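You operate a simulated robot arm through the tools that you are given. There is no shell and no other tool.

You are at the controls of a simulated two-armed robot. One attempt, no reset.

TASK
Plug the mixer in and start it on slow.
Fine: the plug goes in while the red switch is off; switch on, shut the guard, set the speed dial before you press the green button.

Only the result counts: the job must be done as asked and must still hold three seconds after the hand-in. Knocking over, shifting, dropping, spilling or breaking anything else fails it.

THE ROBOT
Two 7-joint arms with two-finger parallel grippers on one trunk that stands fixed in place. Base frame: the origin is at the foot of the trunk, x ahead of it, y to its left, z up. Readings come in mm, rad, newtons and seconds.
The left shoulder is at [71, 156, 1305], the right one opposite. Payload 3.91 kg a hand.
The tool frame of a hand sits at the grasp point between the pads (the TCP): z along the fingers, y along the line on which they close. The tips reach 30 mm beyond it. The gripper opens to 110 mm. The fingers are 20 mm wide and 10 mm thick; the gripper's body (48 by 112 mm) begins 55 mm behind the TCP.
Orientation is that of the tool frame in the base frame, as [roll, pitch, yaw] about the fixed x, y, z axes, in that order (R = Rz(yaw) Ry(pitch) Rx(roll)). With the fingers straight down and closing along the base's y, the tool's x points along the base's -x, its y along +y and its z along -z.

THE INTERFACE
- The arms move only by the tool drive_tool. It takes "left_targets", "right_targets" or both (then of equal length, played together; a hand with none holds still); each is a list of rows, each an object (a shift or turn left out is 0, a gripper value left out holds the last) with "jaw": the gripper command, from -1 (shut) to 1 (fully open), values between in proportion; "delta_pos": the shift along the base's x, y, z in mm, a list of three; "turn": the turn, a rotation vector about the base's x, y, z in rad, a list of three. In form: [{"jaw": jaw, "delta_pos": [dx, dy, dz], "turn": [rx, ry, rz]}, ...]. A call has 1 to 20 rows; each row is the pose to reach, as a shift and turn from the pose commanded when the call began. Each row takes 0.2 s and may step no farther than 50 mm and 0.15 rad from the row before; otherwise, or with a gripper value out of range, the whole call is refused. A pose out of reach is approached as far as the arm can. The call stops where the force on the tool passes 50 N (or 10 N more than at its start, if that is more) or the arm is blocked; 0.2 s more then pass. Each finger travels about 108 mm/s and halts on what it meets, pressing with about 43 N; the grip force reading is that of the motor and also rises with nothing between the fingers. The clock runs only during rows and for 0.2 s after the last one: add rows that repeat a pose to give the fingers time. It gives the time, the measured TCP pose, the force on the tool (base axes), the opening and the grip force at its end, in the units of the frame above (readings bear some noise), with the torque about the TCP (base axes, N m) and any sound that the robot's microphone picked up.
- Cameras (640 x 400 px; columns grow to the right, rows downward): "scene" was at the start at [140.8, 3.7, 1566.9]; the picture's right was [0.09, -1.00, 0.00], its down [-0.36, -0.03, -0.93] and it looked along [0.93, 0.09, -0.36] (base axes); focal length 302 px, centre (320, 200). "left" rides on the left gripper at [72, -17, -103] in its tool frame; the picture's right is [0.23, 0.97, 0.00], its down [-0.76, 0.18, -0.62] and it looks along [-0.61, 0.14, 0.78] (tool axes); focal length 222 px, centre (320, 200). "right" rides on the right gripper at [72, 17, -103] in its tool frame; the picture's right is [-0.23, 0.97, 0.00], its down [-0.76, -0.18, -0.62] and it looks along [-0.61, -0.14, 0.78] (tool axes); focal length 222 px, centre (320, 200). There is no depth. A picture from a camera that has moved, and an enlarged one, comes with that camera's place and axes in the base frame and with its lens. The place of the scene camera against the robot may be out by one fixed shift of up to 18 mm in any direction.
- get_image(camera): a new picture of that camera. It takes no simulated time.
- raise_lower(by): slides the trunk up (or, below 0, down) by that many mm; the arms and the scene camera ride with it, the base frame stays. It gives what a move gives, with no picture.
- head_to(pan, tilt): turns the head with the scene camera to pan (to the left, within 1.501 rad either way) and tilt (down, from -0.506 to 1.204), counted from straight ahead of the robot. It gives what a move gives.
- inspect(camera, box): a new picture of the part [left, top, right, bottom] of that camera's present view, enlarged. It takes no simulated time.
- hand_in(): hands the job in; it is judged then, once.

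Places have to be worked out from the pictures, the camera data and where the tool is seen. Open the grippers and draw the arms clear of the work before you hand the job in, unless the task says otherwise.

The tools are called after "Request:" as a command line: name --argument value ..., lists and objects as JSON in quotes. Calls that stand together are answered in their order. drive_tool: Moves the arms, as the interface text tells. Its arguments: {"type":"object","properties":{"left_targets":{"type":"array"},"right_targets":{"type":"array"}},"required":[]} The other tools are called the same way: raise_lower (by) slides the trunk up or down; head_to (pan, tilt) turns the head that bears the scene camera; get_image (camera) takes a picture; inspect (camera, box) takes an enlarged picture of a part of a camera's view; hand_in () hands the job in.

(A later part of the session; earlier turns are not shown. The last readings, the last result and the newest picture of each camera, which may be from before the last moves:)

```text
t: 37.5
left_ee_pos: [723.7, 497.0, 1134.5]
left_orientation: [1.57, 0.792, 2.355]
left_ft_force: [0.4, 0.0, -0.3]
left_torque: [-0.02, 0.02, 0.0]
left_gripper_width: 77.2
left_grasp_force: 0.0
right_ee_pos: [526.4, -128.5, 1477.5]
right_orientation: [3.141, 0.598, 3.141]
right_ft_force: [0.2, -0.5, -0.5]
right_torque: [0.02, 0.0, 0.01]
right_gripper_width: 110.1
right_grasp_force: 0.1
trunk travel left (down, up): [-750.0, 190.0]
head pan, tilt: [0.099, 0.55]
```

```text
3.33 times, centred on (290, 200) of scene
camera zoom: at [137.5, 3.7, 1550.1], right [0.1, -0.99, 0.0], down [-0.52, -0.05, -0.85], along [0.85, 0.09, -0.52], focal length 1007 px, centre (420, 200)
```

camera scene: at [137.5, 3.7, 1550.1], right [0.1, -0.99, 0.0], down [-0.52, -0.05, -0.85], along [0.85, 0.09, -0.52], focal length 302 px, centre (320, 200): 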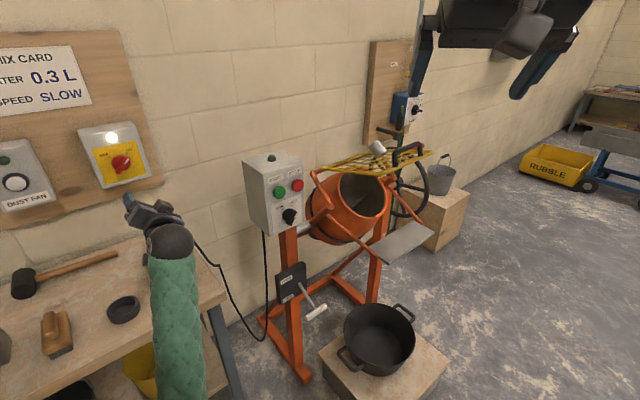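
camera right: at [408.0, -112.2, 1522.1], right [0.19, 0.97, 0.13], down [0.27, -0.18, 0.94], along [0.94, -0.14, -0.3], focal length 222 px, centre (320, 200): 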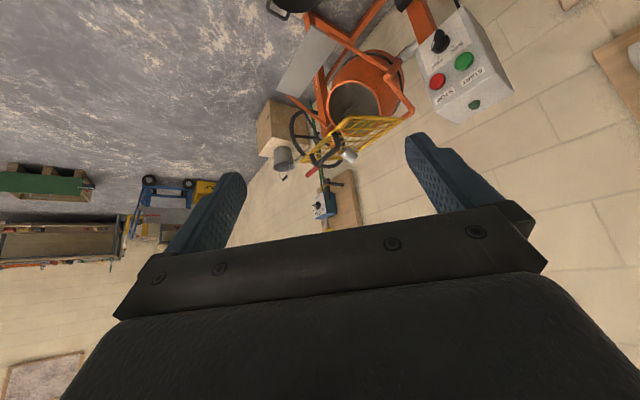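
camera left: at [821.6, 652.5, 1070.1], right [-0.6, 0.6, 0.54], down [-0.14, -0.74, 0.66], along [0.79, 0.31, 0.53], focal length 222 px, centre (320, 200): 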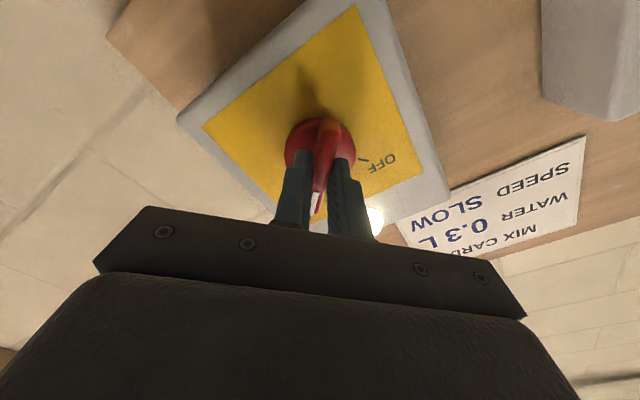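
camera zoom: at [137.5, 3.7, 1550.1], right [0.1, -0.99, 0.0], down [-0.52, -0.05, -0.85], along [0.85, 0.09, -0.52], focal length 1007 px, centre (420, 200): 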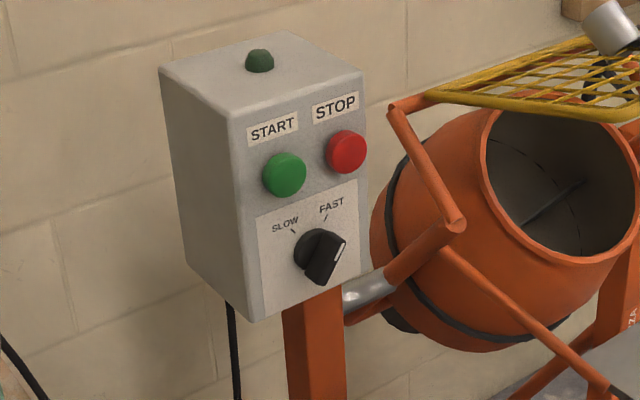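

The silver cylinder coincides with the guard's rear hinge corner in both views, so it may be part of the mixer. I want a different angle, so I move the right hand to the right side and yaw it left for another view.

Request:
drive_tool --right_targets '[{"delta_pos": [30, -30, -10], "turn": [0, 0, 0.1]}, {"delta_pos": [60, -60, -20], "turn": [0, 0, 0.2]}, {"delta_pos": [90, -90, -30], "turn": [0, 0, 0.3]}, {"delta_pos": [120, -120, -40], "turn": [0, 0, 0.4]}, {"delta_pos": [150, -150, -60], "turn": [0, 0, 0.5]}]'

Request:
get_image --camera "right"

```text
t: 38.7
left_ee_pos: [724.0, 495.9, 1133.8]
left_orientation: [1.571, 0.793, 2.354]
left_ft_force: [0.3, 0.5, -0.3]
left_torque: [0.02, 0.04, 0.01]
left_gripper_width: 76.9
left_grasp_force: 0.1
right_ee_pos: [678.4, -278.4, 1417.4]
right_orientation: [3.139, 0.599, -2.64]
right_ft_force: [-0.3, 0.2, 0.1]
right_torque: [0.02, 0.02, 0.01]
right_gripper_width: 110.0
right_grasp_force: 0.1
trunk travel left (down, up): [-750.0, 190.0]
head pan, tilt: [0.099, 0.55]
```

```text
taken
camera right: at [565.2, -321.4, 1461.6], right [-0.3, 0.94, 0.13], down [0.33, -0.02, 0.94], along [0.89, 0.33, -0.3], focal length 222 px, centre (320, 200)
```

right: 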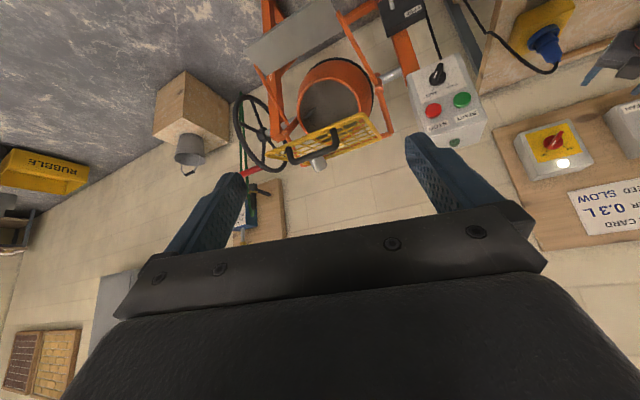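

Request:
inspect --camera "right" --box '[260, 90, 400, 190]'

Request:
inspect --camera "right" --box '[290, 130, 350, 185]'

```text
4.00 times, centred on (330, 140) of right
camera zoom: at [565.2, -321.4, 1461.6], right [-0.3, 0.94, 0.13], down [0.33, -0.02, 0.94], along [0.89, 0.33, -0.3], focal length 888 px, centre (280, 440)
```

zoom: 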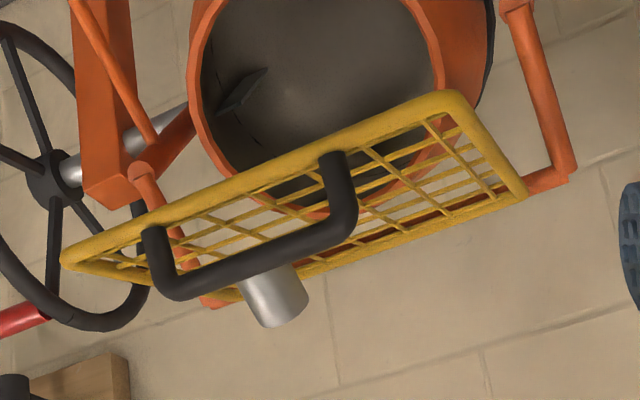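

```text
7.27 times, centred on (320, 158) of right
camera zoom: at [565.2, -321.4, 1461.6], right [-0.3, 0.94, 0.13], down [0.33, -0.02, 0.94], along [0.89, 0.33, -0.3], focal length 1615 px, centre (320, 509)
```

zoom: 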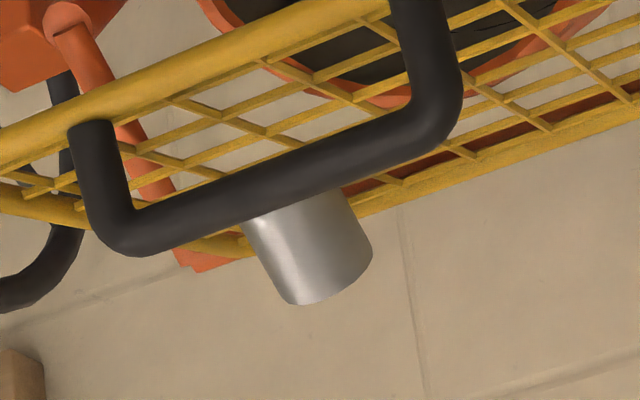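

In this new view the cylinder stands on the grille side away from the drum, not exactly at the corner. I'll zoom much tighter from both cameras to see whether it is a loose cup or a fixture.

Request:
inspect --camera "scene" --box '[372, 135, 400, 160]'

Request:
inspect --camera "right" --box '[300, 145, 335, 175]'

```text
16.00 times, centred on (386, 148) of scene
camera zoom: at [138.4, 2.7, 1550.1], right [0.1, -1.0, 0.0], down [-0.52, -0.05, -0.85], along [0.85, 0.09, -0.52], focal length 4832 px, centre (-736, 1040)
```

zoom: 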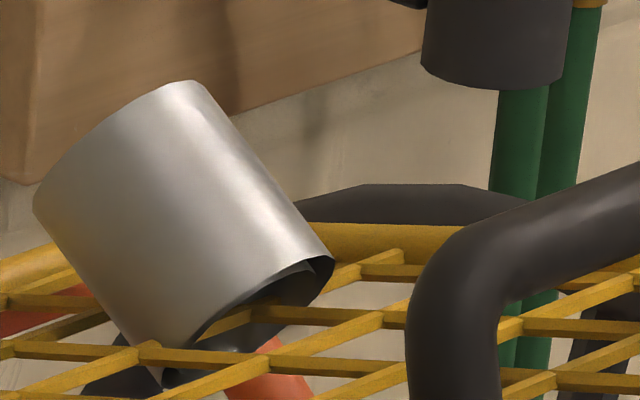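

```text
13.33 times, centred on (318, 160) of right
camera zoom: at [565.2, -321.4, 1461.6], right [-0.3, 0.94, 0.13], down [0.33, -0.02, 0.94], along [0.89, 0.33, -0.3], focal length 2962 px, centre (353, 733)
```

zoom: 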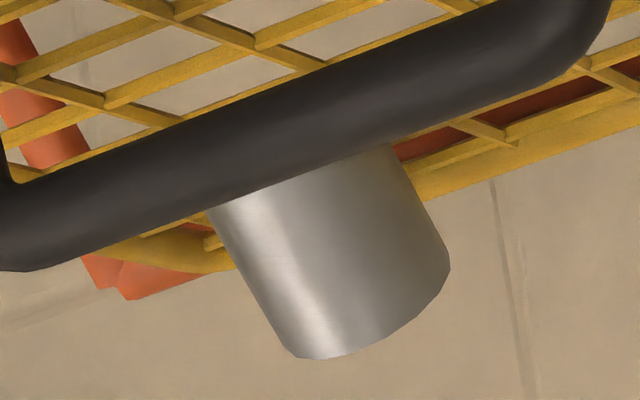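

The can-like cylinder's open rim dips into the mesh. I move the right hand closer (staying ~100 mm above the handle) for a sharper look.

Request:
drive_tool --right_targets '[{"delta_pos": [40, 12, 0]}, {"delta_pos": [80, 24, 0]}, {"delta_pos": [120, 36, 0]}, {"delta_pos": [160, 48, 0]}, {"delta_pos": [190, 60, 0]}]'

Request:
get_image --camera "right"

Request:
inspect --camera "right" --box '[240, 60, 420, 180]'

```text
t: 39.9
left_ee_pos: [725.4, 497.7, 1132.4]
left_orientation: [1.57, 0.793, 2.354]
left_ft_force: [0.9, -0.5, -0.2]
left_torque: [-0.01, 0.01, -0.02]
left_gripper_width: 76.8
left_grasp_force: 0.0
right_ee_pos: [868.9, -218.2, 1417.1]
right_orientation: [-3.141, 0.601, -2.642]
right_ft_force: [-0.4, 0.5, -0.4]
right_torque: [0.01, -0.02, 0.01]
right_gripper_width: 109.8
right_grasp_force: 0.0
trunk travel left (down, up): [-750.0, 190.0]
head pan, tilt: [0.099, 0.55]
```

```text
taken
camera right: at [755.6, -260.7, 1461.1], right [-0.3, 0.94, 0.13], down [0.33, -0.02, 0.94], along [0.9, 0.33, -0.3], focal length 222 px, centre (320, 200)
```

right: 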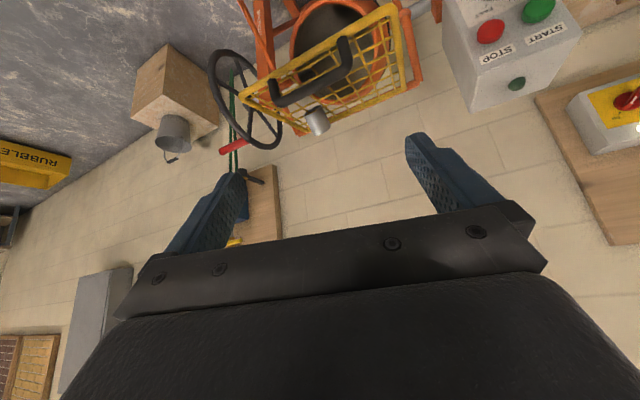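

```text
3.33 times, centred on (330, 120) of right
camera zoom: at [755.6, -260.7, 1461.1], right [-0.3, 0.94, 0.13], down [0.33, -0.02, 0.94], along [0.9, 0.33, -0.3], focal length 740 px, centre (287, 467)
```

zoom: 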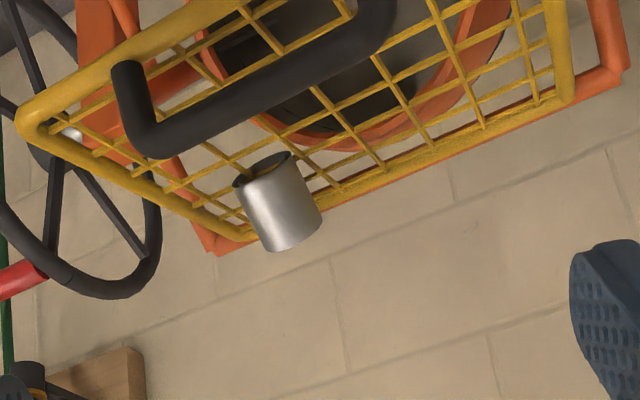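

The tin's open rim is hooked over a mesh bar and it leans over the rear rail — looks like a loose tin resting there; it triangulates to about [1144, -100, 1143]. I re-measure the guard and handle with this better baseline.

Request:
inspect --camera "right" --box '[230, 0, 430, 150]'

Request:
inspect --camera "right" --box '[295, 95, 340, 140]'

```text
2.67 times, centred on (330, 75) of right
camera zoom: at [755.6, -260.7, 1461.1], right [-0.3, 0.94, 0.13], down [0.33, -0.02, 0.94], along [0.9, 0.33, -0.3], focal length 592 px, centre (293, 533)
```

zoom: 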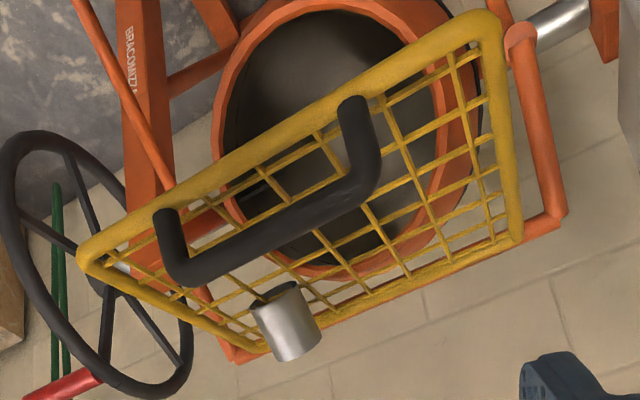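

```text
8.89 times, centred on (318, 118) of right
camera zoom: at [755.6, -260.7, 1461.1], right [-0.3, 0.94, 0.13], down [0.33, -0.02, 0.94], along [0.9, 0.33, -0.3], focal length 1974 px, centre (342, 933)
```

zoom: 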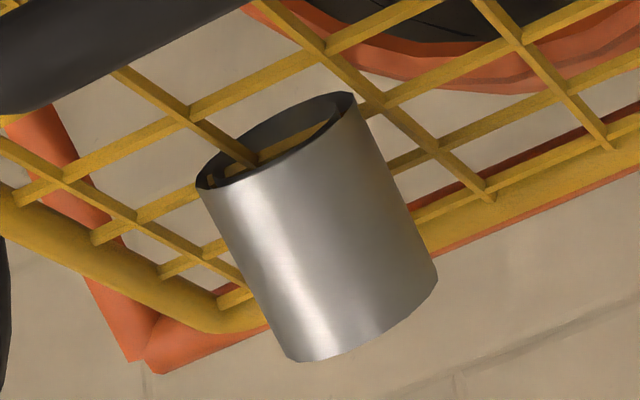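

Refined: guard hinge line at z≈1103, handle edge at z≈1180 with feet near [938,-133] and [1011,-216]; the tin is near the rear right corner at [1144,-100,1143], upside-down and leaning. Shutting the guard would drop it, so I'll take it off first with the right hand, camera side up. I retract the left arm and start rolling the right hand about its own axis.

Request:
drive_tool --left_targets '[{"delta_pos": [-10, -10, 40]}, {"delta_pos": [-20, -20, 80]}, {"delta_pos": [-40, -30, 120]}, {"delta_pos": [-65, -45, 155]}, {"delta_pos": [-95, -60, 185]}, {"delta_pos": [-125, -75, 215]}, {"delta_pos": [-155, -90, 245]}, {"delta_pos": [-185, -105, 270]}]' --right_targets '[{"delta_pos": [-15, -5, 5], "turn": [0.0694, 0.0379, -0.1155]}, {"delta_pos": [-30, -10, 10], "turn": [0.1389, 0.0759, -0.231]}, {"delta_pos": [-45, -15, 15], "turn": [0.2083, 0.1138, -0.3465]}, {"delta_pos": [-60, -20, 20], "turn": [0.2778, 0.1518, -0.462]}, {"delta_pos": [-75, -25, 25], "turn": [0.3472, 0.1897, -0.5775]}, {"delta_pos": [-90, -30, 30], "turn": [0.4166, 0.2276, -0.693]}, {"delta_pos": [-105, -35, 35], "turn": [0.4861, 0.2656, -0.8085]}, {"delta_pos": [-120, -40, 40], "turn": [0.5555, 0.3035, -0.924]}]'

Request:
get_image --camera "scene"

```text
t: 41.7
left_ee_pos: [580.4, 388.9, 1423.3]
left_orientation: [1.571, 0.792, 2.359]
left_ft_force: [0.5, -0.4, -0.1]
left_torque: [-0.01, 0.02, 0.01]
left_gripper_width: 77.0
left_grasp_force: 0.1
left hand out of reach, approached as far as the arm can: row 7, 8
right_ee_pos: [746.9, -259.8, 1457.4]
right_orientation: [2.589, 0.245, 2.449]
right_ft_force: [0.5, -0.1, -0.4]
right_torque: [-0.01, -0.03, 0.01]
right_gripper_width: 109.8
right_grasp_force: 0.1
trunk travel left (down, up): [-750.0, 190.0]
head pan, tilt: [0.099, 0.55]
```

```text
taken
camera scene: at [136.9, 2.6, 1550.1], right [0.1, -0.99, 0.0], down [-0.52, -0.05, -0.85], along [0.85, 0.09, -0.52], focal length 302 px, centre (320, 200)
```

scene: 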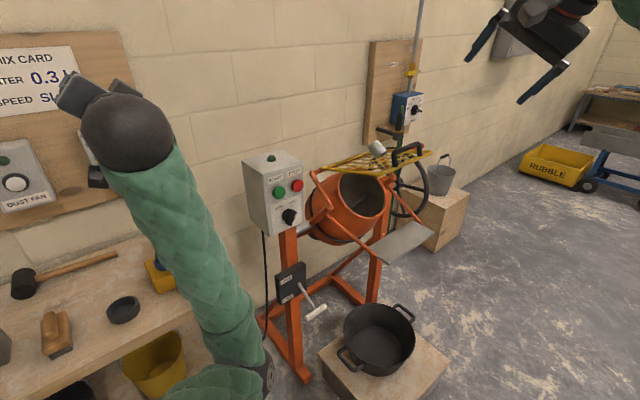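

The right hand follows the roll well. I continue rolling it the remaining 2.02 rad so the camera ends up on top.

Request:
drive_tool --right_targets '[{"turn": [0.0714, 0.039, -0.1188]}, {"turn": [0.1428, 0.078, -0.2376]}, {"turn": [0.2143, 0.1171, -0.3564]}, {"turn": [0.2857, 0.1561, -0.4752]}, {"turn": [0.3571, 0.1951, -0.594]}, {"turn": [0.4285, 0.2341, -0.7128]}, {"turn": [0.5, 0.2732, -0.8316]}, {"turn": [0.5714, 0.3122, -0.9504]}, {"turn": [0.6428, 0.3512, -1.0692]}, {"turn": [0.7142, 0.3902, -1.188]}, {"turn": [0.7857, 0.4293, -1.3068]}, {"turn": [0.8571, 0.4683, -1.4256]}, {"turn": [0.9285, 0.5073, -1.5444]}, {"turn": [0.9999, 0.5463, -1.6632]}]'

Request:
get_image --camera "right"

Request:
get_image --camera "scene"

```text
t: 44.7
left_ee_pos: [582.6, 390.0, 1422.4]
left_orientation: [1.572, 0.793, 2.358]
left_ft_force: [-0.3, 0.0, -0.7]
left_torque: [0.0, -0.03, 0.0]
left_gripper_width: 76.7
left_grasp_force: 0.2
right_ee_pos: [747.3, -257.7, 1457.4]
right_orientation: [3.14, -0.6, 0.504]
right_ft_force: [0.6, 1.0, 0.6]
right_torque: [0.02, 0.0, 0.0]
right_gripper_width: 110.1
right_grasp_force: 0.0
trunk travel left (down, up): [-750.0, 190.0]
head pan, tilt: [0.099, 0.55]
```

```text
taken
camera right: at [756.4, -272.6, 1584.1], right [0.3, -0.94, -0.13], down [-0.95, -0.32, 0.08], along [-0.12, 0.1, -0.99], focal length 222 px, centre (320, 200)
```

right: 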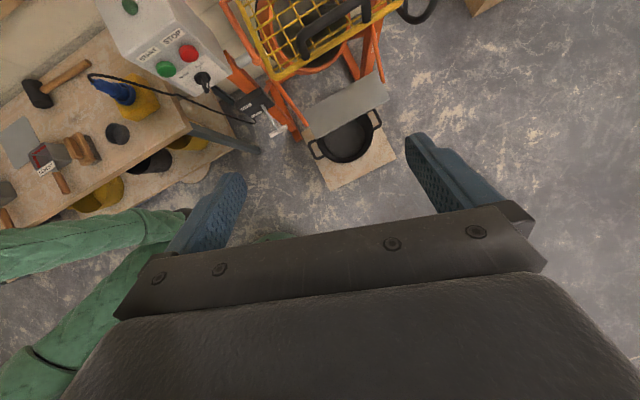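

```text
taken
camera scene: at [137.8, 3.6, 1550.1], right [0.1, -1.0, 0.0], down [-0.52, -0.05, -0.85], along [0.85, 0.08, -0.52], focal length 302 px, centre (320, 200)
```

scene: 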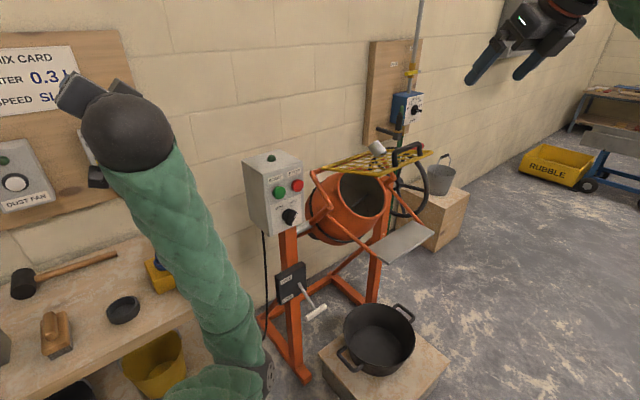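

The camera is now on top. I yaw the right hand toward the tin's approach heading while moving above and left of the handle.

Request:
drive_tool --right_targets '[{"delta_pos": [22, 28, -8], "turn": [0, 0, -0.11]}, {"delta_pos": [44, 56, -16], "turn": [0, 0, -0.22]}, {"delta_pos": [66, 85, -24], "turn": [0, 0, -0.33]}, {"delta_pos": [88, 114, -33], "turn": [0, 0, -0.44]}, {"delta_pos": [110, 142, -41], "turn": [0, 0, -0.55]}, {"delta_pos": [132, 170, -49], "turn": [0, 0, -0.66]}, {"delta_pos": [153, 198, -57], "turn": [0, 0, -0.766]}]'

Request:
drive_tool --right_targets '[{"delta_pos": [5, 0, -5], "turn": [-0.0308, -0.1159, 0]}, {"delta_pos": [10, 0, -10], "turn": [-0.0617, -0.2318, 0]}, {"delta_pos": [15, 0, -15], "turn": [-0.0925, -0.3478, 0]}]'

Request:
get_image --camera "right"

Request:
get_image --camera "scene"

```text
t: 46.3
left_ee_pos: [583.8, 392.6, 1420.3]
left_orientation: [1.575, 0.795, 2.359]
left_ft_force: [-0.6, 0.8, 0.4]
left_torque: [0.02, 0.03, -0.03]
left_gripper_width: 77.2
left_grasp_force: 0.1
right_ee_pos: [903.5, -59.1, 1397.2]
right_orientation: [3.138, -0.6, -0.262]
right_ft_force: [-0.3, -0.6, -0.1]
right_torque: [0.02, 0.01, 0.0]
right_gripper_width: 110.0
right_grasp_force: 0.1
trunk travel left (down, up): [-750.0, 190.0]
head pan, tilt: [0.099, 0.55]
```

```text
t: 47.1
left_ee_pos: [581.7, 389.5, 1421.2]
left_orientation: [1.571, 0.792, 2.36]
left_ft_force: [0.6, -0.7, 0.6]
left_torque: [0.0, -0.03, -0.01]
left_gripper_width: 76.9
left_grasp_force: 0.1
right_ee_pos: [916.6, -61.1, 1385.0]
right_orientation: [3.138, -0.961, -0.261]
right_ft_force: [0.2, -0.6, -0.5]
right_torque: [0.01, 0.03, -0.01]
right_gripper_width: 110.1
right_grasp_force: 0.0
trunk travel left (down, up): [-750.0, 190.0]
head pan, tilt: [0.099, 0.55]
```

```text
taken
camera right: at [869.5, -65.4, 1504.0], right [-0.38, -0.91, -0.18], down [-0.87, 0.42, -0.27], along [0.32, 0.06, -0.95], focal length 222 px, centre (320, 200)
```

right: 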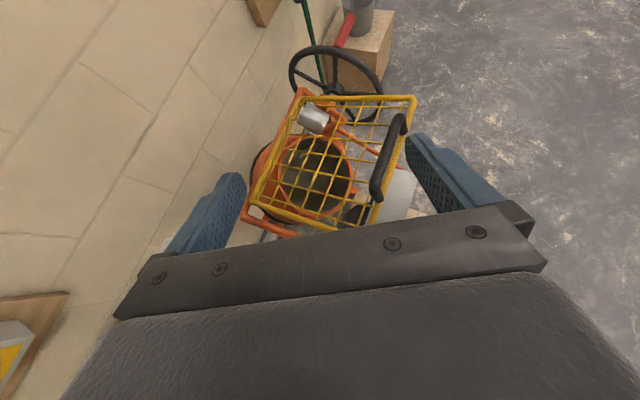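

```text
taken
camera scene: at [137.9, 3.3, 1550.2], right [0.1, -1.0, 0.0], down [-0.52, -0.05, -0.85], along [0.85, 0.08, -0.52], focal length 302 px, centre (320, 200)
```

scene: 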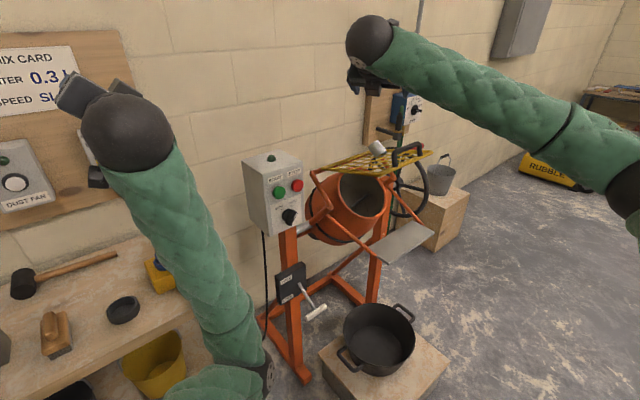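

Excellent top view of the guard with the tin in its rear corner. I zoom in.

Request:
inspect --camera "right" --box '[240, 80, 430, 240]'

Request:
inspect --camera "right" --box '[285, 90, 345, 145]'

```text
2.50 times, centred on (335, 160) of right
camera zoom: at [869.5, -65.4, 1504.0], right [-0.38, -0.91, -0.18], down [-0.87, 0.42, -0.27], along [0.32, 0.06, -0.95], focal length 555 px, centre (282, 300)
```

zoom: 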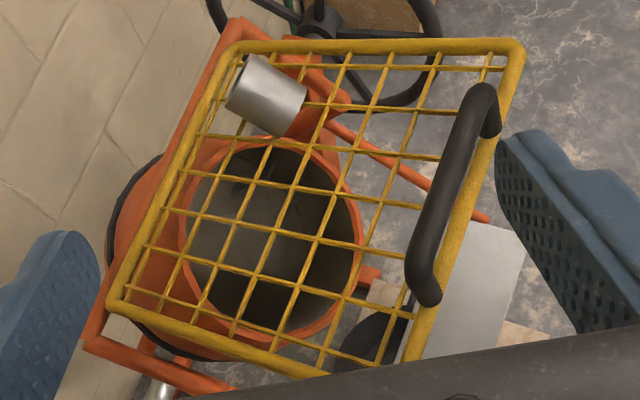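

```text
7.27 times, centred on (315, 118) of right
camera zoom: at [869.5, -65.4, 1504.0], right [-0.38, -0.91, -0.18], down [-0.87, 0.42, -0.27], along [0.32, 0.06, -0.95], focal length 1615 px, centre (356, 800)
```

zoom: 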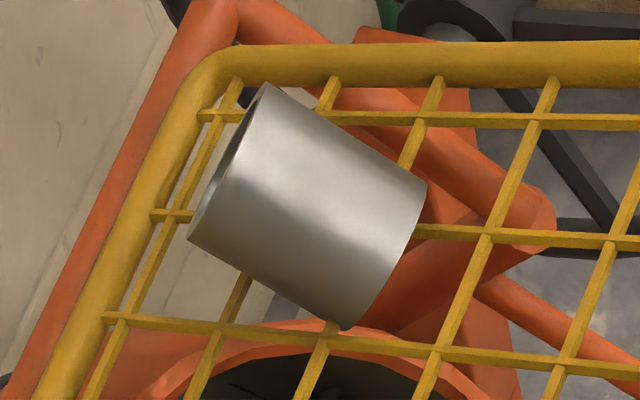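

The silver piece lies near the rear corner, beside (not over) the drum mouth. I zoom on its ends to decide whether it is a cup and how it rests.

Request:
inspect --camera "right" --box '[300, 98, 332, 126]'

Request:
inspect --camera "scene" --box '[365, 135, 395, 160]'

```text
14.29 times, centred on (316, 112) of right
camera zoom: at [869.5, -65.4, 1504.0], right [-0.38, -0.91, -0.18], down [-0.87, 0.42, -0.27], along [0.32, 0.06, -0.95], focal length 3173 px, centre (377, 1457)
```

zoom: 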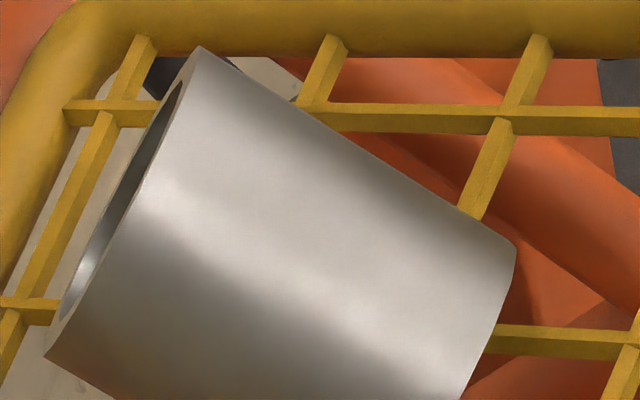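

```text
16.00 times, centred on (380, 148) of scene
camera zoom: at [137.9, 3.3, 1550.2], right [0.1, -1.0, 0.0], down [-0.52, -0.05, -0.85], along [0.85, 0.08, -0.52], focal length 4832 px, centre (-640, 1040)
```

zoom: 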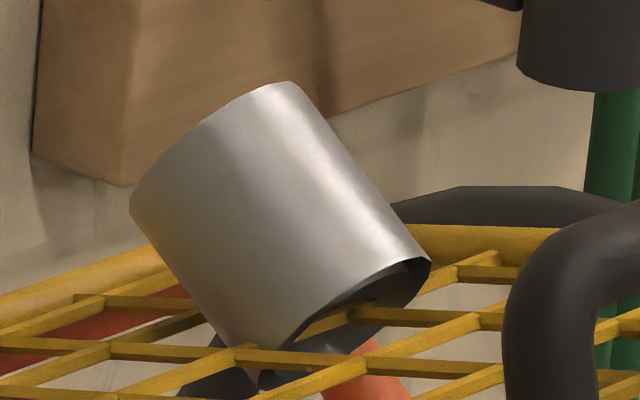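

The tube is open at both ends, a mesh bar runs right through its wall, and its axis lies exactly in the plane square to the hinge — so it is a fixed filler spout of the guard (it will stand upright when the guard is shut), not loose. I'll still watch it move rigidly. Now I zoom on the handle to locate it precisely.

Request:
inspect --camera "right" --box '[365, 90, 430, 215]'

Request:
inspect --camera "scene" --box '[380, 130, 440, 185]'

```text
3.20 times, centred on (398, 152) of right
camera zoom: at [869.5, -65.4, 1504.0], right [-0.38, -0.91, -0.18], down [-0.87, 0.42, -0.27], along [0.32, 0.06, -0.95], focal length 711 px, centre (72, 352)
```

zoom: 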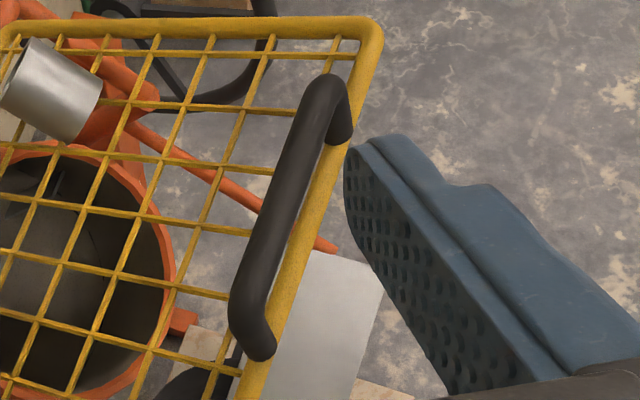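

```text
7.27 times, centred on (410, 158) of scene
camera zoom: at [137.9, 3.3, 1550.2], right [0.1, -1.0, 0.0], down [-0.52, -0.05, -0.85], along [0.85, 0.08, -0.52], focal length 2197 px, centre (-334, 509)
```

zoom: 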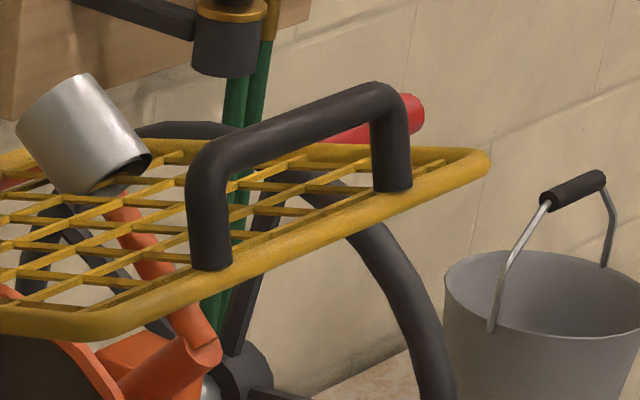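

Corrected for a scene-camera lateral bias of ~8 mm, the handle bar centre is near [990, -158, 1213], hinge near n=838, z=1092, aligned with the wall's 45°. I'll push the bar down with closed fingers: first close the jaw and yaw the right hand to face the wall direction, staying high.

Request:
drive_tool --right_targets '[{"jaw": -1, "delta_pos": [4, -15, 5], "turn": [0, 0, 0.131]}, {"jaw": -1, "delta_pos": [8, -30, 10], "turn": [0, 0, 0.262]}, {"jaw": -1, "delta_pos": [12, -45, 15], "turn": [0, 0, 0.393]}, {"jaw": -1, "delta_pos": [16, -60, 15], "turn": [0, 0, 0.524]}, {"jaw": -1, "delta_pos": [20, -75, 15], "turn": [0, 0, 0.655]}, {"jaw": -1, "delta_pos": [24, -90, 10], "turn": [0, 0, 0.786]}, {"jaw": -1, "delta_pos": [28, -105, 0], "turn": [0, 0, 0.917]}, {"jaw": -1, "delta_pos": [33, -119, -10], "turn": [0, 0, 1.047]}]'

Request:
drive_tool --right_targets '[{"jaw": -1, "delta_pos": [0, 0, -5], "turn": [0.0924, -0.0924, 0]}, {"jaw": -1, "delta_pos": [0, 0, -10], "turn": [0.1848, -0.1848, 0]}]'

Request:
get_image --camera "right"

Request:
get_image --camera "scene"

```text
t: 48.9
left_ee_pos: [583.1, 390.1, 1421.9]
left_orientation: [1.573, 0.791, 2.356]
left_ft_force: [-0.3, -0.4, -1.4]
left_torque: [0.0, 0.0, 0.01]
left_gripper_width: 76.9
left_grasp_force: 0.1
right_ee_pos: [949.0, -180.2, 1373.5]
right_orientation: [3.139, -0.961, 0.786]
right_ft_force: [-0.2, 0.0, 0.2]
right_torque: [0.03, 0.01, 0.0]
right_gripper_width: 0.0
right_grasp_force: 37.7
trunk travel left (down, up): [-750.0, 190.0]
head pan, tilt: [0.099, 0.55]
```

```text
t: 49.5
left_ee_pos: [583.6, 390.1, 1420.7]
left_orientation: [1.572, 0.794, 2.358]
left_ft_force: [-1.0, 0.1, -0.9]
left_torque: [-0.03, -0.03, -0.03]
left_gripper_width: 77.1
left_grasp_force: 0.0
right_ee_pos: [948.4, -179.0, 1362.2]
right_orientation: [3.138, -1.222, 0.787]
right_ft_force: [-0.4, 0.4, -0.1]
right_torque: [-0.02, -0.01, -0.04]
right_gripper_width: 0.0
right_grasp_force: 37.4
trunk travel left (down, up): [-750.0, 190.0]
head pan, tilt: [0.099, 0.55]
```

```text
taken
camera right: at [909.3, -242.6, 1467.0], right [0.63, -0.74, -0.21], down [-0.72, -0.47, -0.5], along [0.28, 0.47, -0.84], focal length 222 px, centre (320, 200)
```

right: 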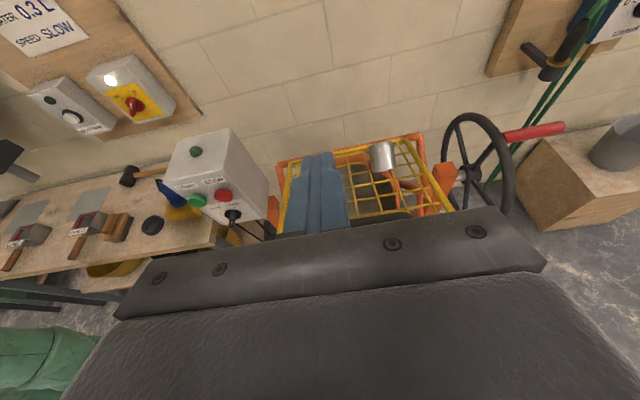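

```text
taken
camera scene: at [138.4, 3.4, 1550.1], right [0.1, -1.0, 0.0], down [-0.52, -0.05, -0.85], along [0.85, 0.08, -0.52], focal length 302 px, centre (320, 200)
```

scene: 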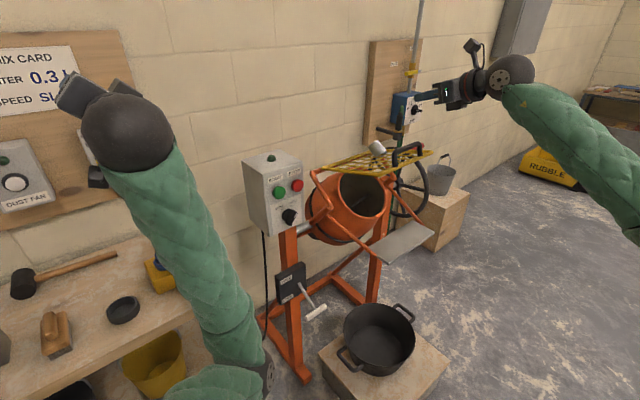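

The right hand faces the wall direction at 20° down. I move it over the handle bar and descend to just above it.

Request:
drive_tool --right_targets '[{"jaw": -1, "delta_pos": [20, 12, -35]}, {"jaw": -1, "delta_pos": [40, 24, -70]}, {"jaw": -1, "delta_pos": [51, 30, -95]}, {"jaw": -1, "delta_pos": [51, 30, -110]}]'

Request:
get_image --camera "right"

Request:
inspect --camera "scene" --box '[350, 90, 490, 210]'

```text
t: 50.5
left_ee_pos: [582.4, 391.3, 1421.3]
left_orientation: [1.572, 0.793, 2.358]
left_ft_force: [0.5, 0.1, 0.6]
left_torque: [-0.01, -0.01, -0.02]
left_gripper_width: 77.0
left_grasp_force: 0.0
right_ee_pos: [1002.4, -149.8, 1254.1]
right_orientation: [3.139, -1.224, 0.785]
right_ft_force: [0.1, -0.1, 0.0]
right_torque: [-0.03, 0.0, 0.02]
right_gripper_width: 0.2
right_grasp_force: 37.6
trunk travel left (down, up): [-750.0, 190.0]
head pan, tilt: [0.099, 0.55]
```

```text
taken
camera right: at [961.7, -213.0, 1357.1], right [0.63, -0.74, -0.21], down [-0.72, -0.47, -0.5], along [0.28, 0.47, -0.84], focal length 222 px, centre (320, 200)
```

right: 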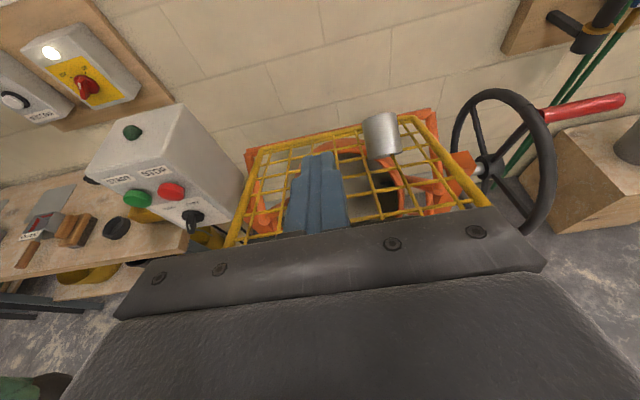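

```text
3.33 times, centred on (420, 150) of scene
camera zoom: at [138.2, 3.2, 1550.1], right [0.1, -1.0, 0.0], down [-0.52, -0.05, -0.85], along [0.85, 0.08, -0.52], focal length 1007 px, centre (-13, 367)
```

zoom: 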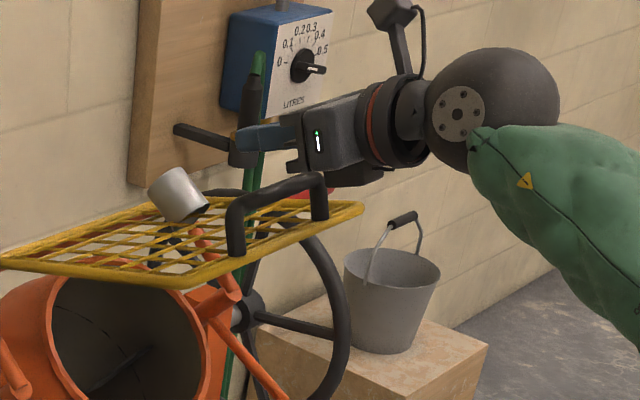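

The fingers hover above the bar with no contact. I lower them in small steps along the finger normal until they touch the bar.

Request:
drive_tool --right_targets '[{"jaw": -1, "delta_pos": [-1.2, -1.2, -4.7]}, {"jaw": -1, "delta_pos": [-2.4, -2.4, -9.4]}, {"jaw": -1, "delta_pos": [-3.6, -3.6, -14.1]}, {"jaw": -1, "delta_pos": [-4.8, -4.8, -18.8]}, {"jaw": -1, "delta_pos": [-6, -6, -23.5]}]'

Request:
inspect --camera "scene" --box '[350, 90, 490, 210]'

```text
t: 51.7
left_ee_pos: [583.2, 390.0, 1422.6]
left_orientation: [1.571, 0.792, 2.358]
left_ft_force: [0.2, -0.1, -0.3]
left_torque: [-0.04, -0.02, -0.03]
left_gripper_width: 77.0
left_grasp_force: 0.1
right_ee_pos: [994.2, -155.5, 1230.5]
right_orientation: [3.137, -1.222, 0.787]
right_ft_force: [-0.6, -0.2, -0.7]
right_torque: [0.02, 0.02, -0.01]
right_gripper_width: 0.2
right_grasp_force: 37.8
trunk travel left (down, up): [-750.0, 190.0]
head pan, tilt: [0.099, 0.55]
```

```text
3.33 times, centred on (420, 150) of scene
camera zoom: at [137.9, 3.7, 1550.1], right [0.1, -1.0, 0.0], down [-0.52, -0.05, -0.85], along [0.85, 0.08, -0.52], focal length 1007 px, centre (-13, 367)
```

zoom: 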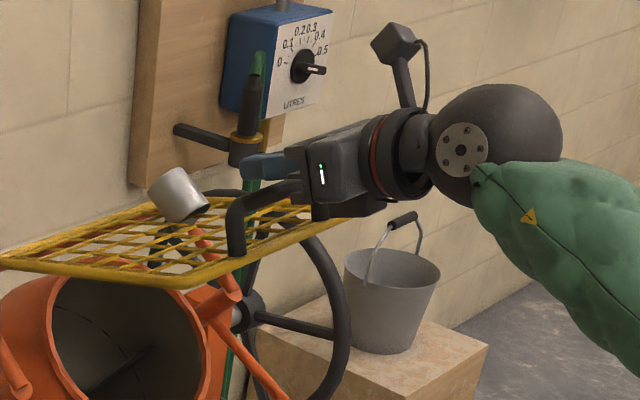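

No contact yet; the finger edge looks just above the bar. I continue in small steps.

Request:
drive_tool --right_targets '[{"jaw": -1, "delta_pos": [-1.2, -1.2, -4.7]}, {"jaw": -1, "delta_pos": [-2.4, -2.4, -9.4]}, {"jaw": -1, "delta_pos": [-3.0, -3.0, -12]}]'

Request:
inspect --camera "scene" --box '[350, 90, 490, 210]'

Request:
get_image --camera "right"

```text
t: 52.5
left_ee_pos: [582.7, 392.0, 1421.8]
left_orientation: [1.57, 0.793, 2.358]
left_ft_force: [-0.8, 0.1, 0.5]
left_torque: [-0.01, -0.01, 0.0]
left_gripper_width: 77.0
left_grasp_force: 0.0
right_ee_pos: [991.6, -159.5, 1219.6]
right_orientation: [3.137, -1.223, 0.787]
right_ft_force: [-0.1, 0.3, 0.3]
right_torque: [-0.01, 0.01, -0.04]
right_gripper_width: 0.0
right_grasp_force: 37.5
trunk travel left (down, up): [-750.0, 190.0]
head pan, tilt: [0.099, 0.55]
```

```text
3.33 times, centred on (420, 150) of scene
camera zoom: at [137.9, 3.7, 1550.1], right [0.1, -1.0, 0.0], down [-0.52, -0.05, -0.85], along [0.85, 0.08, -0.52], focal length 1007 px, centre (-13, 367)
```

zoom: 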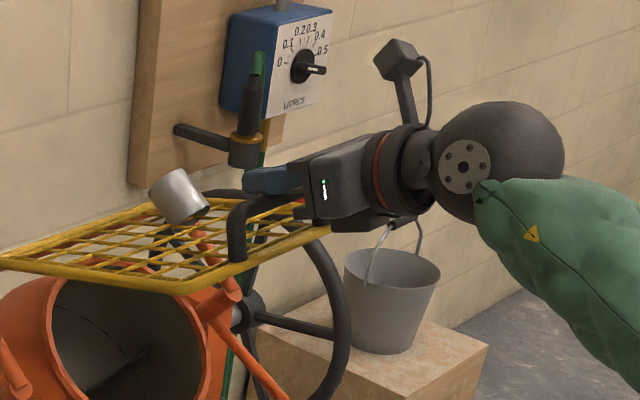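

```text
taken
camera right: at [950.6, -221.5, 1323.1], right [0.63, -0.74, -0.21], down [-0.72, -0.47, -0.5], along [0.27, 0.47, -0.84], focal length 222 px, centre (320, 200)
```

right: 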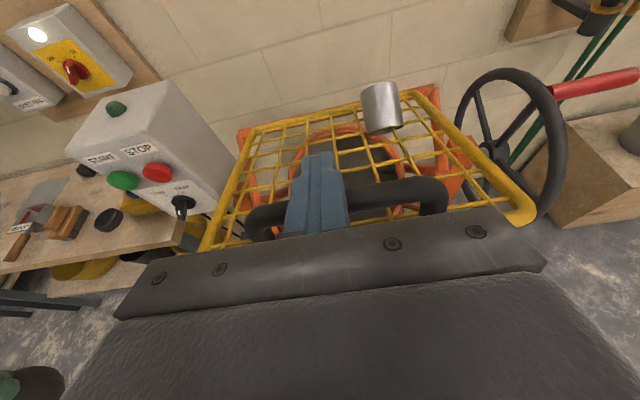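

The wrist view shows the bar passing under the fingers near the TCP, still no contact. I keep lowering until force appears.

Request:
drive_tool --right_targets '[{"jaw": -1, "delta_pos": [-1, -1, -4]}, {"jaw": -1, "delta_pos": [-2, -2, -8]}, {"jaw": -1, "delta_pos": [-3, -3, -12]}]'

Request:
inspect --camera "right" --box '[200, 60, 520, 240]'

```text
t: 53.3
left_ee_pos: [583.5, 391.6, 1420.7]
left_orientation: [1.57, 0.793, 2.358]
left_ft_force: [-0.1, -0.2, -0.6]
left_torque: [-0.03, 0.02, -0.01]
left_gripper_width: 77.2
left_grasp_force: 0.0
right_ee_pos: [986.5, -161.0, 1207.2]
right_orientation: [3.139, -1.222, 0.787]
right_ft_force: [-0.5, 0.7, 0.2]
right_torque: [0.0, -0.01, -0.01]
right_gripper_width: 0.0
right_grasp_force: 37.8
trunk travel left (down, up): [-750.0, 190.0]
head pan, tilt: [0.099, 0.55]
```

```text
2.00 times, centred on (360, 150) of right
camera zoom: at [946.9, -224.2, 1311.0], right [0.63, -0.74, -0.21], down [-0.72, -0.47, -0.5], along [0.27, 0.47, -0.84], focal length 444 px, centre (240, 300)
```

zoom: 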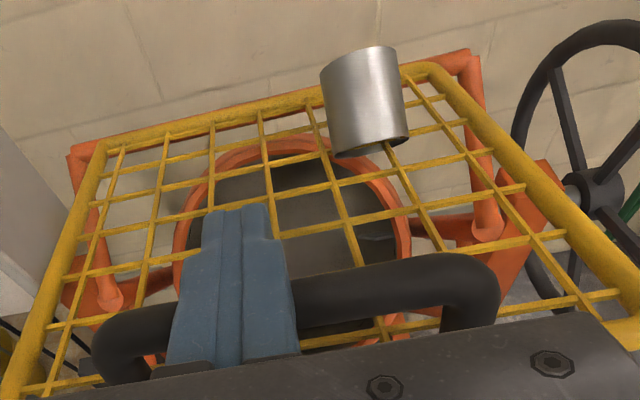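

Still no force. I check the scene view for the actual gap between finger and bar.

Request:
inspect --camera "scene" --box '[380, 110, 460, 180]'

Request:
get_image --camera "scene"

```text
5.71 times, centred on (420, 145) of scene
camera zoom: at [137.9, 3.6, 1550.1], right [0.1, -1.0, 0.0], down [-0.52, -0.05, -0.85], along [0.85, 0.08, -0.52], focal length 1726 px, centre (-251, 514)
```

zoom: 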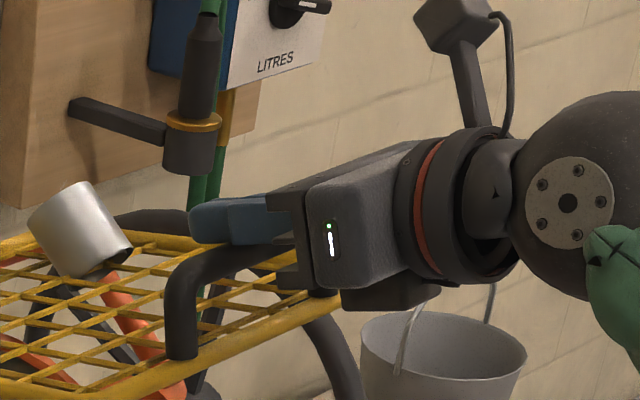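

```text
taken
camera scene: at [137.9, 3.6, 1550.1], right [0.1, -1.0, 0.0], down [-0.52, -0.05, -0.85], along [0.85, 0.08, -0.52], focal length 302 px, centre (320, 200)
```

scene: 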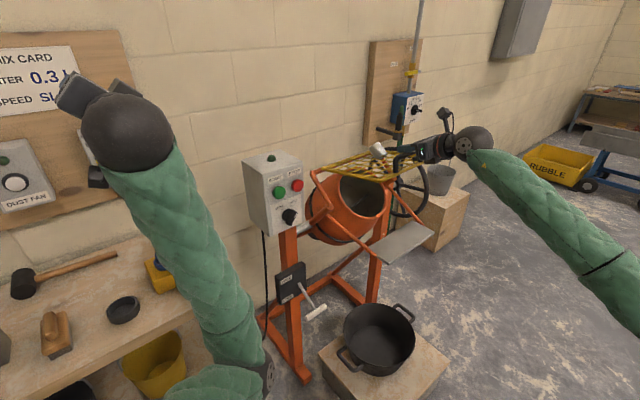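

The handle foot has moved down about 17 mm in the scene view: the guard is already swinging down with almost no resistance (consistent with the hinge radius of 278 mm). I follow the arc down in steps.

Request:
drive_tool --right_targets '[{"jaw": -1, "delta_pos": [-3, -3, -12.5]}, {"jaw": -1, "delta_pos": [-5.7, -5.7, -25.5]}, {"jaw": -1, "delta_pos": [-7.8, -7.8, -37.5]}, {"jaw": -1, "delta_pos": [-9.5, -9.5, -49.1]}, {"jaw": -1, "delta_pos": [-10.7, -10.7, -61]}, {"jaw": -1, "delta_pos": [-11.7, -11.7, -73.2]}, {"jaw": -1, "delta_pos": [-12.2, -12.2, -85]}, {"jaw": -1, "delta_pos": [-12.4, -12.4, -97.4]}]'

Request:
get_image --camera "right"

Request:
inspect --camera "scene" --box '[300, 110, 480, 250]'

```text
t: 55.1
left_ee_pos: [583.8, 391.0, 1421.0]
left_orientation: [1.571, 0.793, 2.359]
left_ft_force: [0.9, 0.4, 0.1]
left_torque: [-0.02, -0.03, 0.03]
left_gripper_width: 77.4
left_grasp_force: 0.0
right_ee_pos: [975.0, -172.8, 1110.4]
right_orientation: [3.139, -1.221, 0.787]
right_ft_force: [-0.3, 0.2, -0.6]
right_torque: [0.0, 0.0, -0.03]
right_gripper_width: 0.2
right_grasp_force: 37.9
trunk travel left (down, up): [-750.0, 190.0]
head pan, tilt: [0.099, 0.55]
```

```text
taken
camera right: at [934.8, -236.0, 1214.4], right [0.63, -0.74, -0.21], down [-0.72, -0.47, -0.5], along [0.27, 0.47, -0.84], focal length 222 px, centre (320, 200)
```

right: 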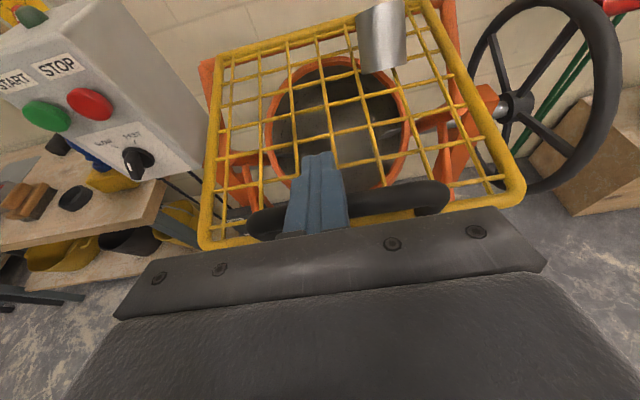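

```text
2.86 times, centred on (390, 180) of scene
camera zoom: at [138.0, 3.6, 1550.1], right [0.1, -1.0, 0.0], down [-0.52, -0.05, -0.85], along [0.85, 0.08, -0.52], focal length 863 px, centre (120, 257)
```

zoom: 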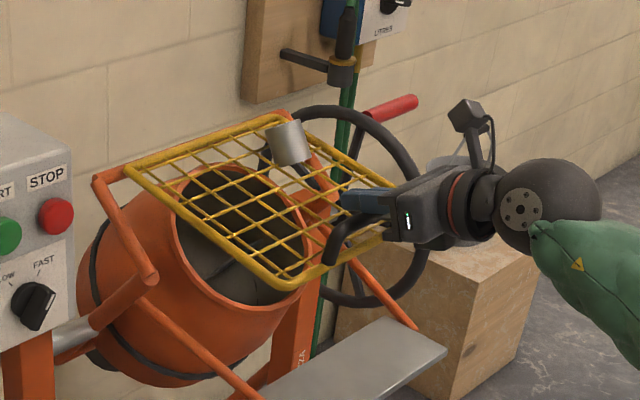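

The guard follows smoothly and the spout moves rigidly with it. I continue along the arc.

Request:
drive_tool --right_targets '[{"jaw": -1, "delta_pos": [0.2, 0.2, -12]}, {"jaw": -1, "delta_pos": [0.8, 0.8, -24.2]}, {"jaw": -1, "delta_pos": [1.7, 1.7, -36.3]}, {"jaw": -1, "delta_pos": [3, 3, -48.3]}, {"jaw": -1, "delta_pos": [4.7, 4.7, -60.2]}, {"jaw": -1, "delta_pos": [6.7, 6.7, -72]}, {"jaw": -1, "delta_pos": [9.1, 9.1, -83.6]}, {"jaw": -1, "delta_pos": [11.9, 11.9, -95.1]}]'

Request:
get_image --camera "right"

Request:
inspect --camera "scene" --box '[300, 110, 480, 250]'

```text
t: 56.9
left_ee_pos: [582.9, 390.5, 1421.6]
left_orientation: [1.573, 0.793, 2.357]
left_ft_force: [0.6, 0.4, -0.1]
left_torque: [-0.01, 0.02, -0.05]
left_gripper_width: 77.0
left_grasp_force: 0.1
right_ee_pos: [987.1, -161.7, 1013.8]
right_orientation: [3.135, -1.222, 0.787]
right_ft_force: [0.3, -0.4, 0.1]
right_torque: [-0.01, 0.01, 0.01]
right_gripper_width: 0.0
right_grasp_force: 37.8
trunk travel left (down, up): [-750.0, 190.0]
head pan, tilt: [0.099, 0.55]
```

```text
taken
camera right: at [947.2, -225.1, 1117.7], right [0.63, -0.74, -0.21], down [-0.72, -0.47, -0.5], along [0.27, 0.47, -0.84], focal length 222 px, centre (320, 200)
```

right: 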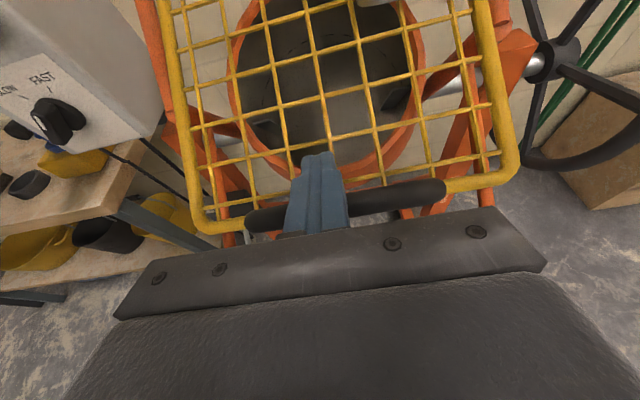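

```text
2.86 times, centred on (390, 180) of scene
camera zoom: at [138.1, 3.7, 1550.1], right [0.1, -1.0, 0.0], down [-0.52, -0.05, -0.85], along [0.85, 0.08, -0.52], focal length 863 px, centre (120, 257)
```

zoom: 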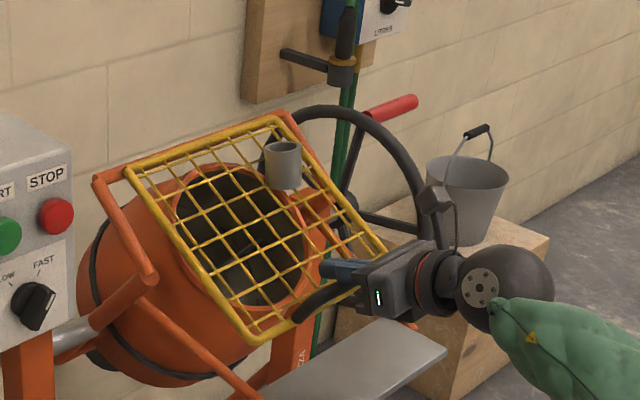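

The spout now points straight up, confirming it's part of the guard. I continue closing in smaller steps, watching force.

Request:
drive_tool --right_targets '[{"jaw": -1, "delta_pos": [3, 3, -11.4]}, {"jaw": -1, "delta_pos": [6.5, 6.5, -22.4]}, {"jaw": -1, "delta_pos": [10.3, 10.3, -33.3]}, {"jaw": -1, "delta_pos": [14.4, 14.4, -43.9]}]'

Request:
get_image --camera "right"

Request:
inspect --camera "scene" --box '[300, 110, 480, 250]'

```text
t: 57.9
left_ee_pos: [581.6, 391.0, 1422.1]
left_orientation: [1.571, 0.794, 2.356]
left_ft_force: [-0.8, -0.6, 0.4]
left_torque: [-0.01, -0.01, 0.03]
left_gripper_width: 76.9
left_grasp_force: 0.1
right_ee_pos: [1001.2, -147.9, 974.9]
right_orientation: [3.129, -1.225, 0.795]
right_ft_force: [1.3, -3.1, 15.4]
right_torque: [0.06, 0.12, -0.01]
right_gripper_width: 0.0
right_grasp_force: 37.6
trunk travel left (down, up): [-750.0, 190.0]
head pan, tilt: [0.099, 0.55]
```

```text
taken
camera right: at [960.7, -210.8, 1078.0], right [0.63, -0.75, -0.21], down [-0.72, -0.47, -0.51], along [0.28, 0.47, -0.84], focal length 222 px, centre (320, 200)
```

right: 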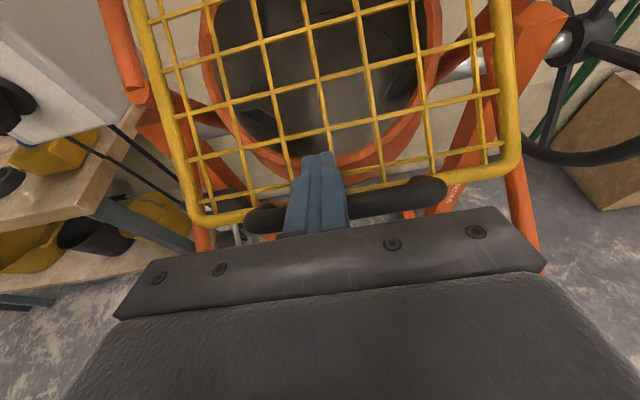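

```text
2.86 times, centred on (390, 180) of scene
camera zoom: at [136.3, 4.1, 1550.6], right [0.1, -1.0, 0.0], down [-0.52, -0.05, -0.85], along [0.85, 0.08, -0.52], focal length 863 px, centre (120, 257)
```

zoom: 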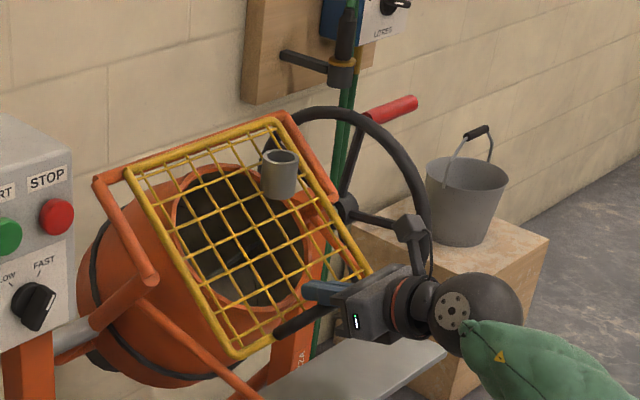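

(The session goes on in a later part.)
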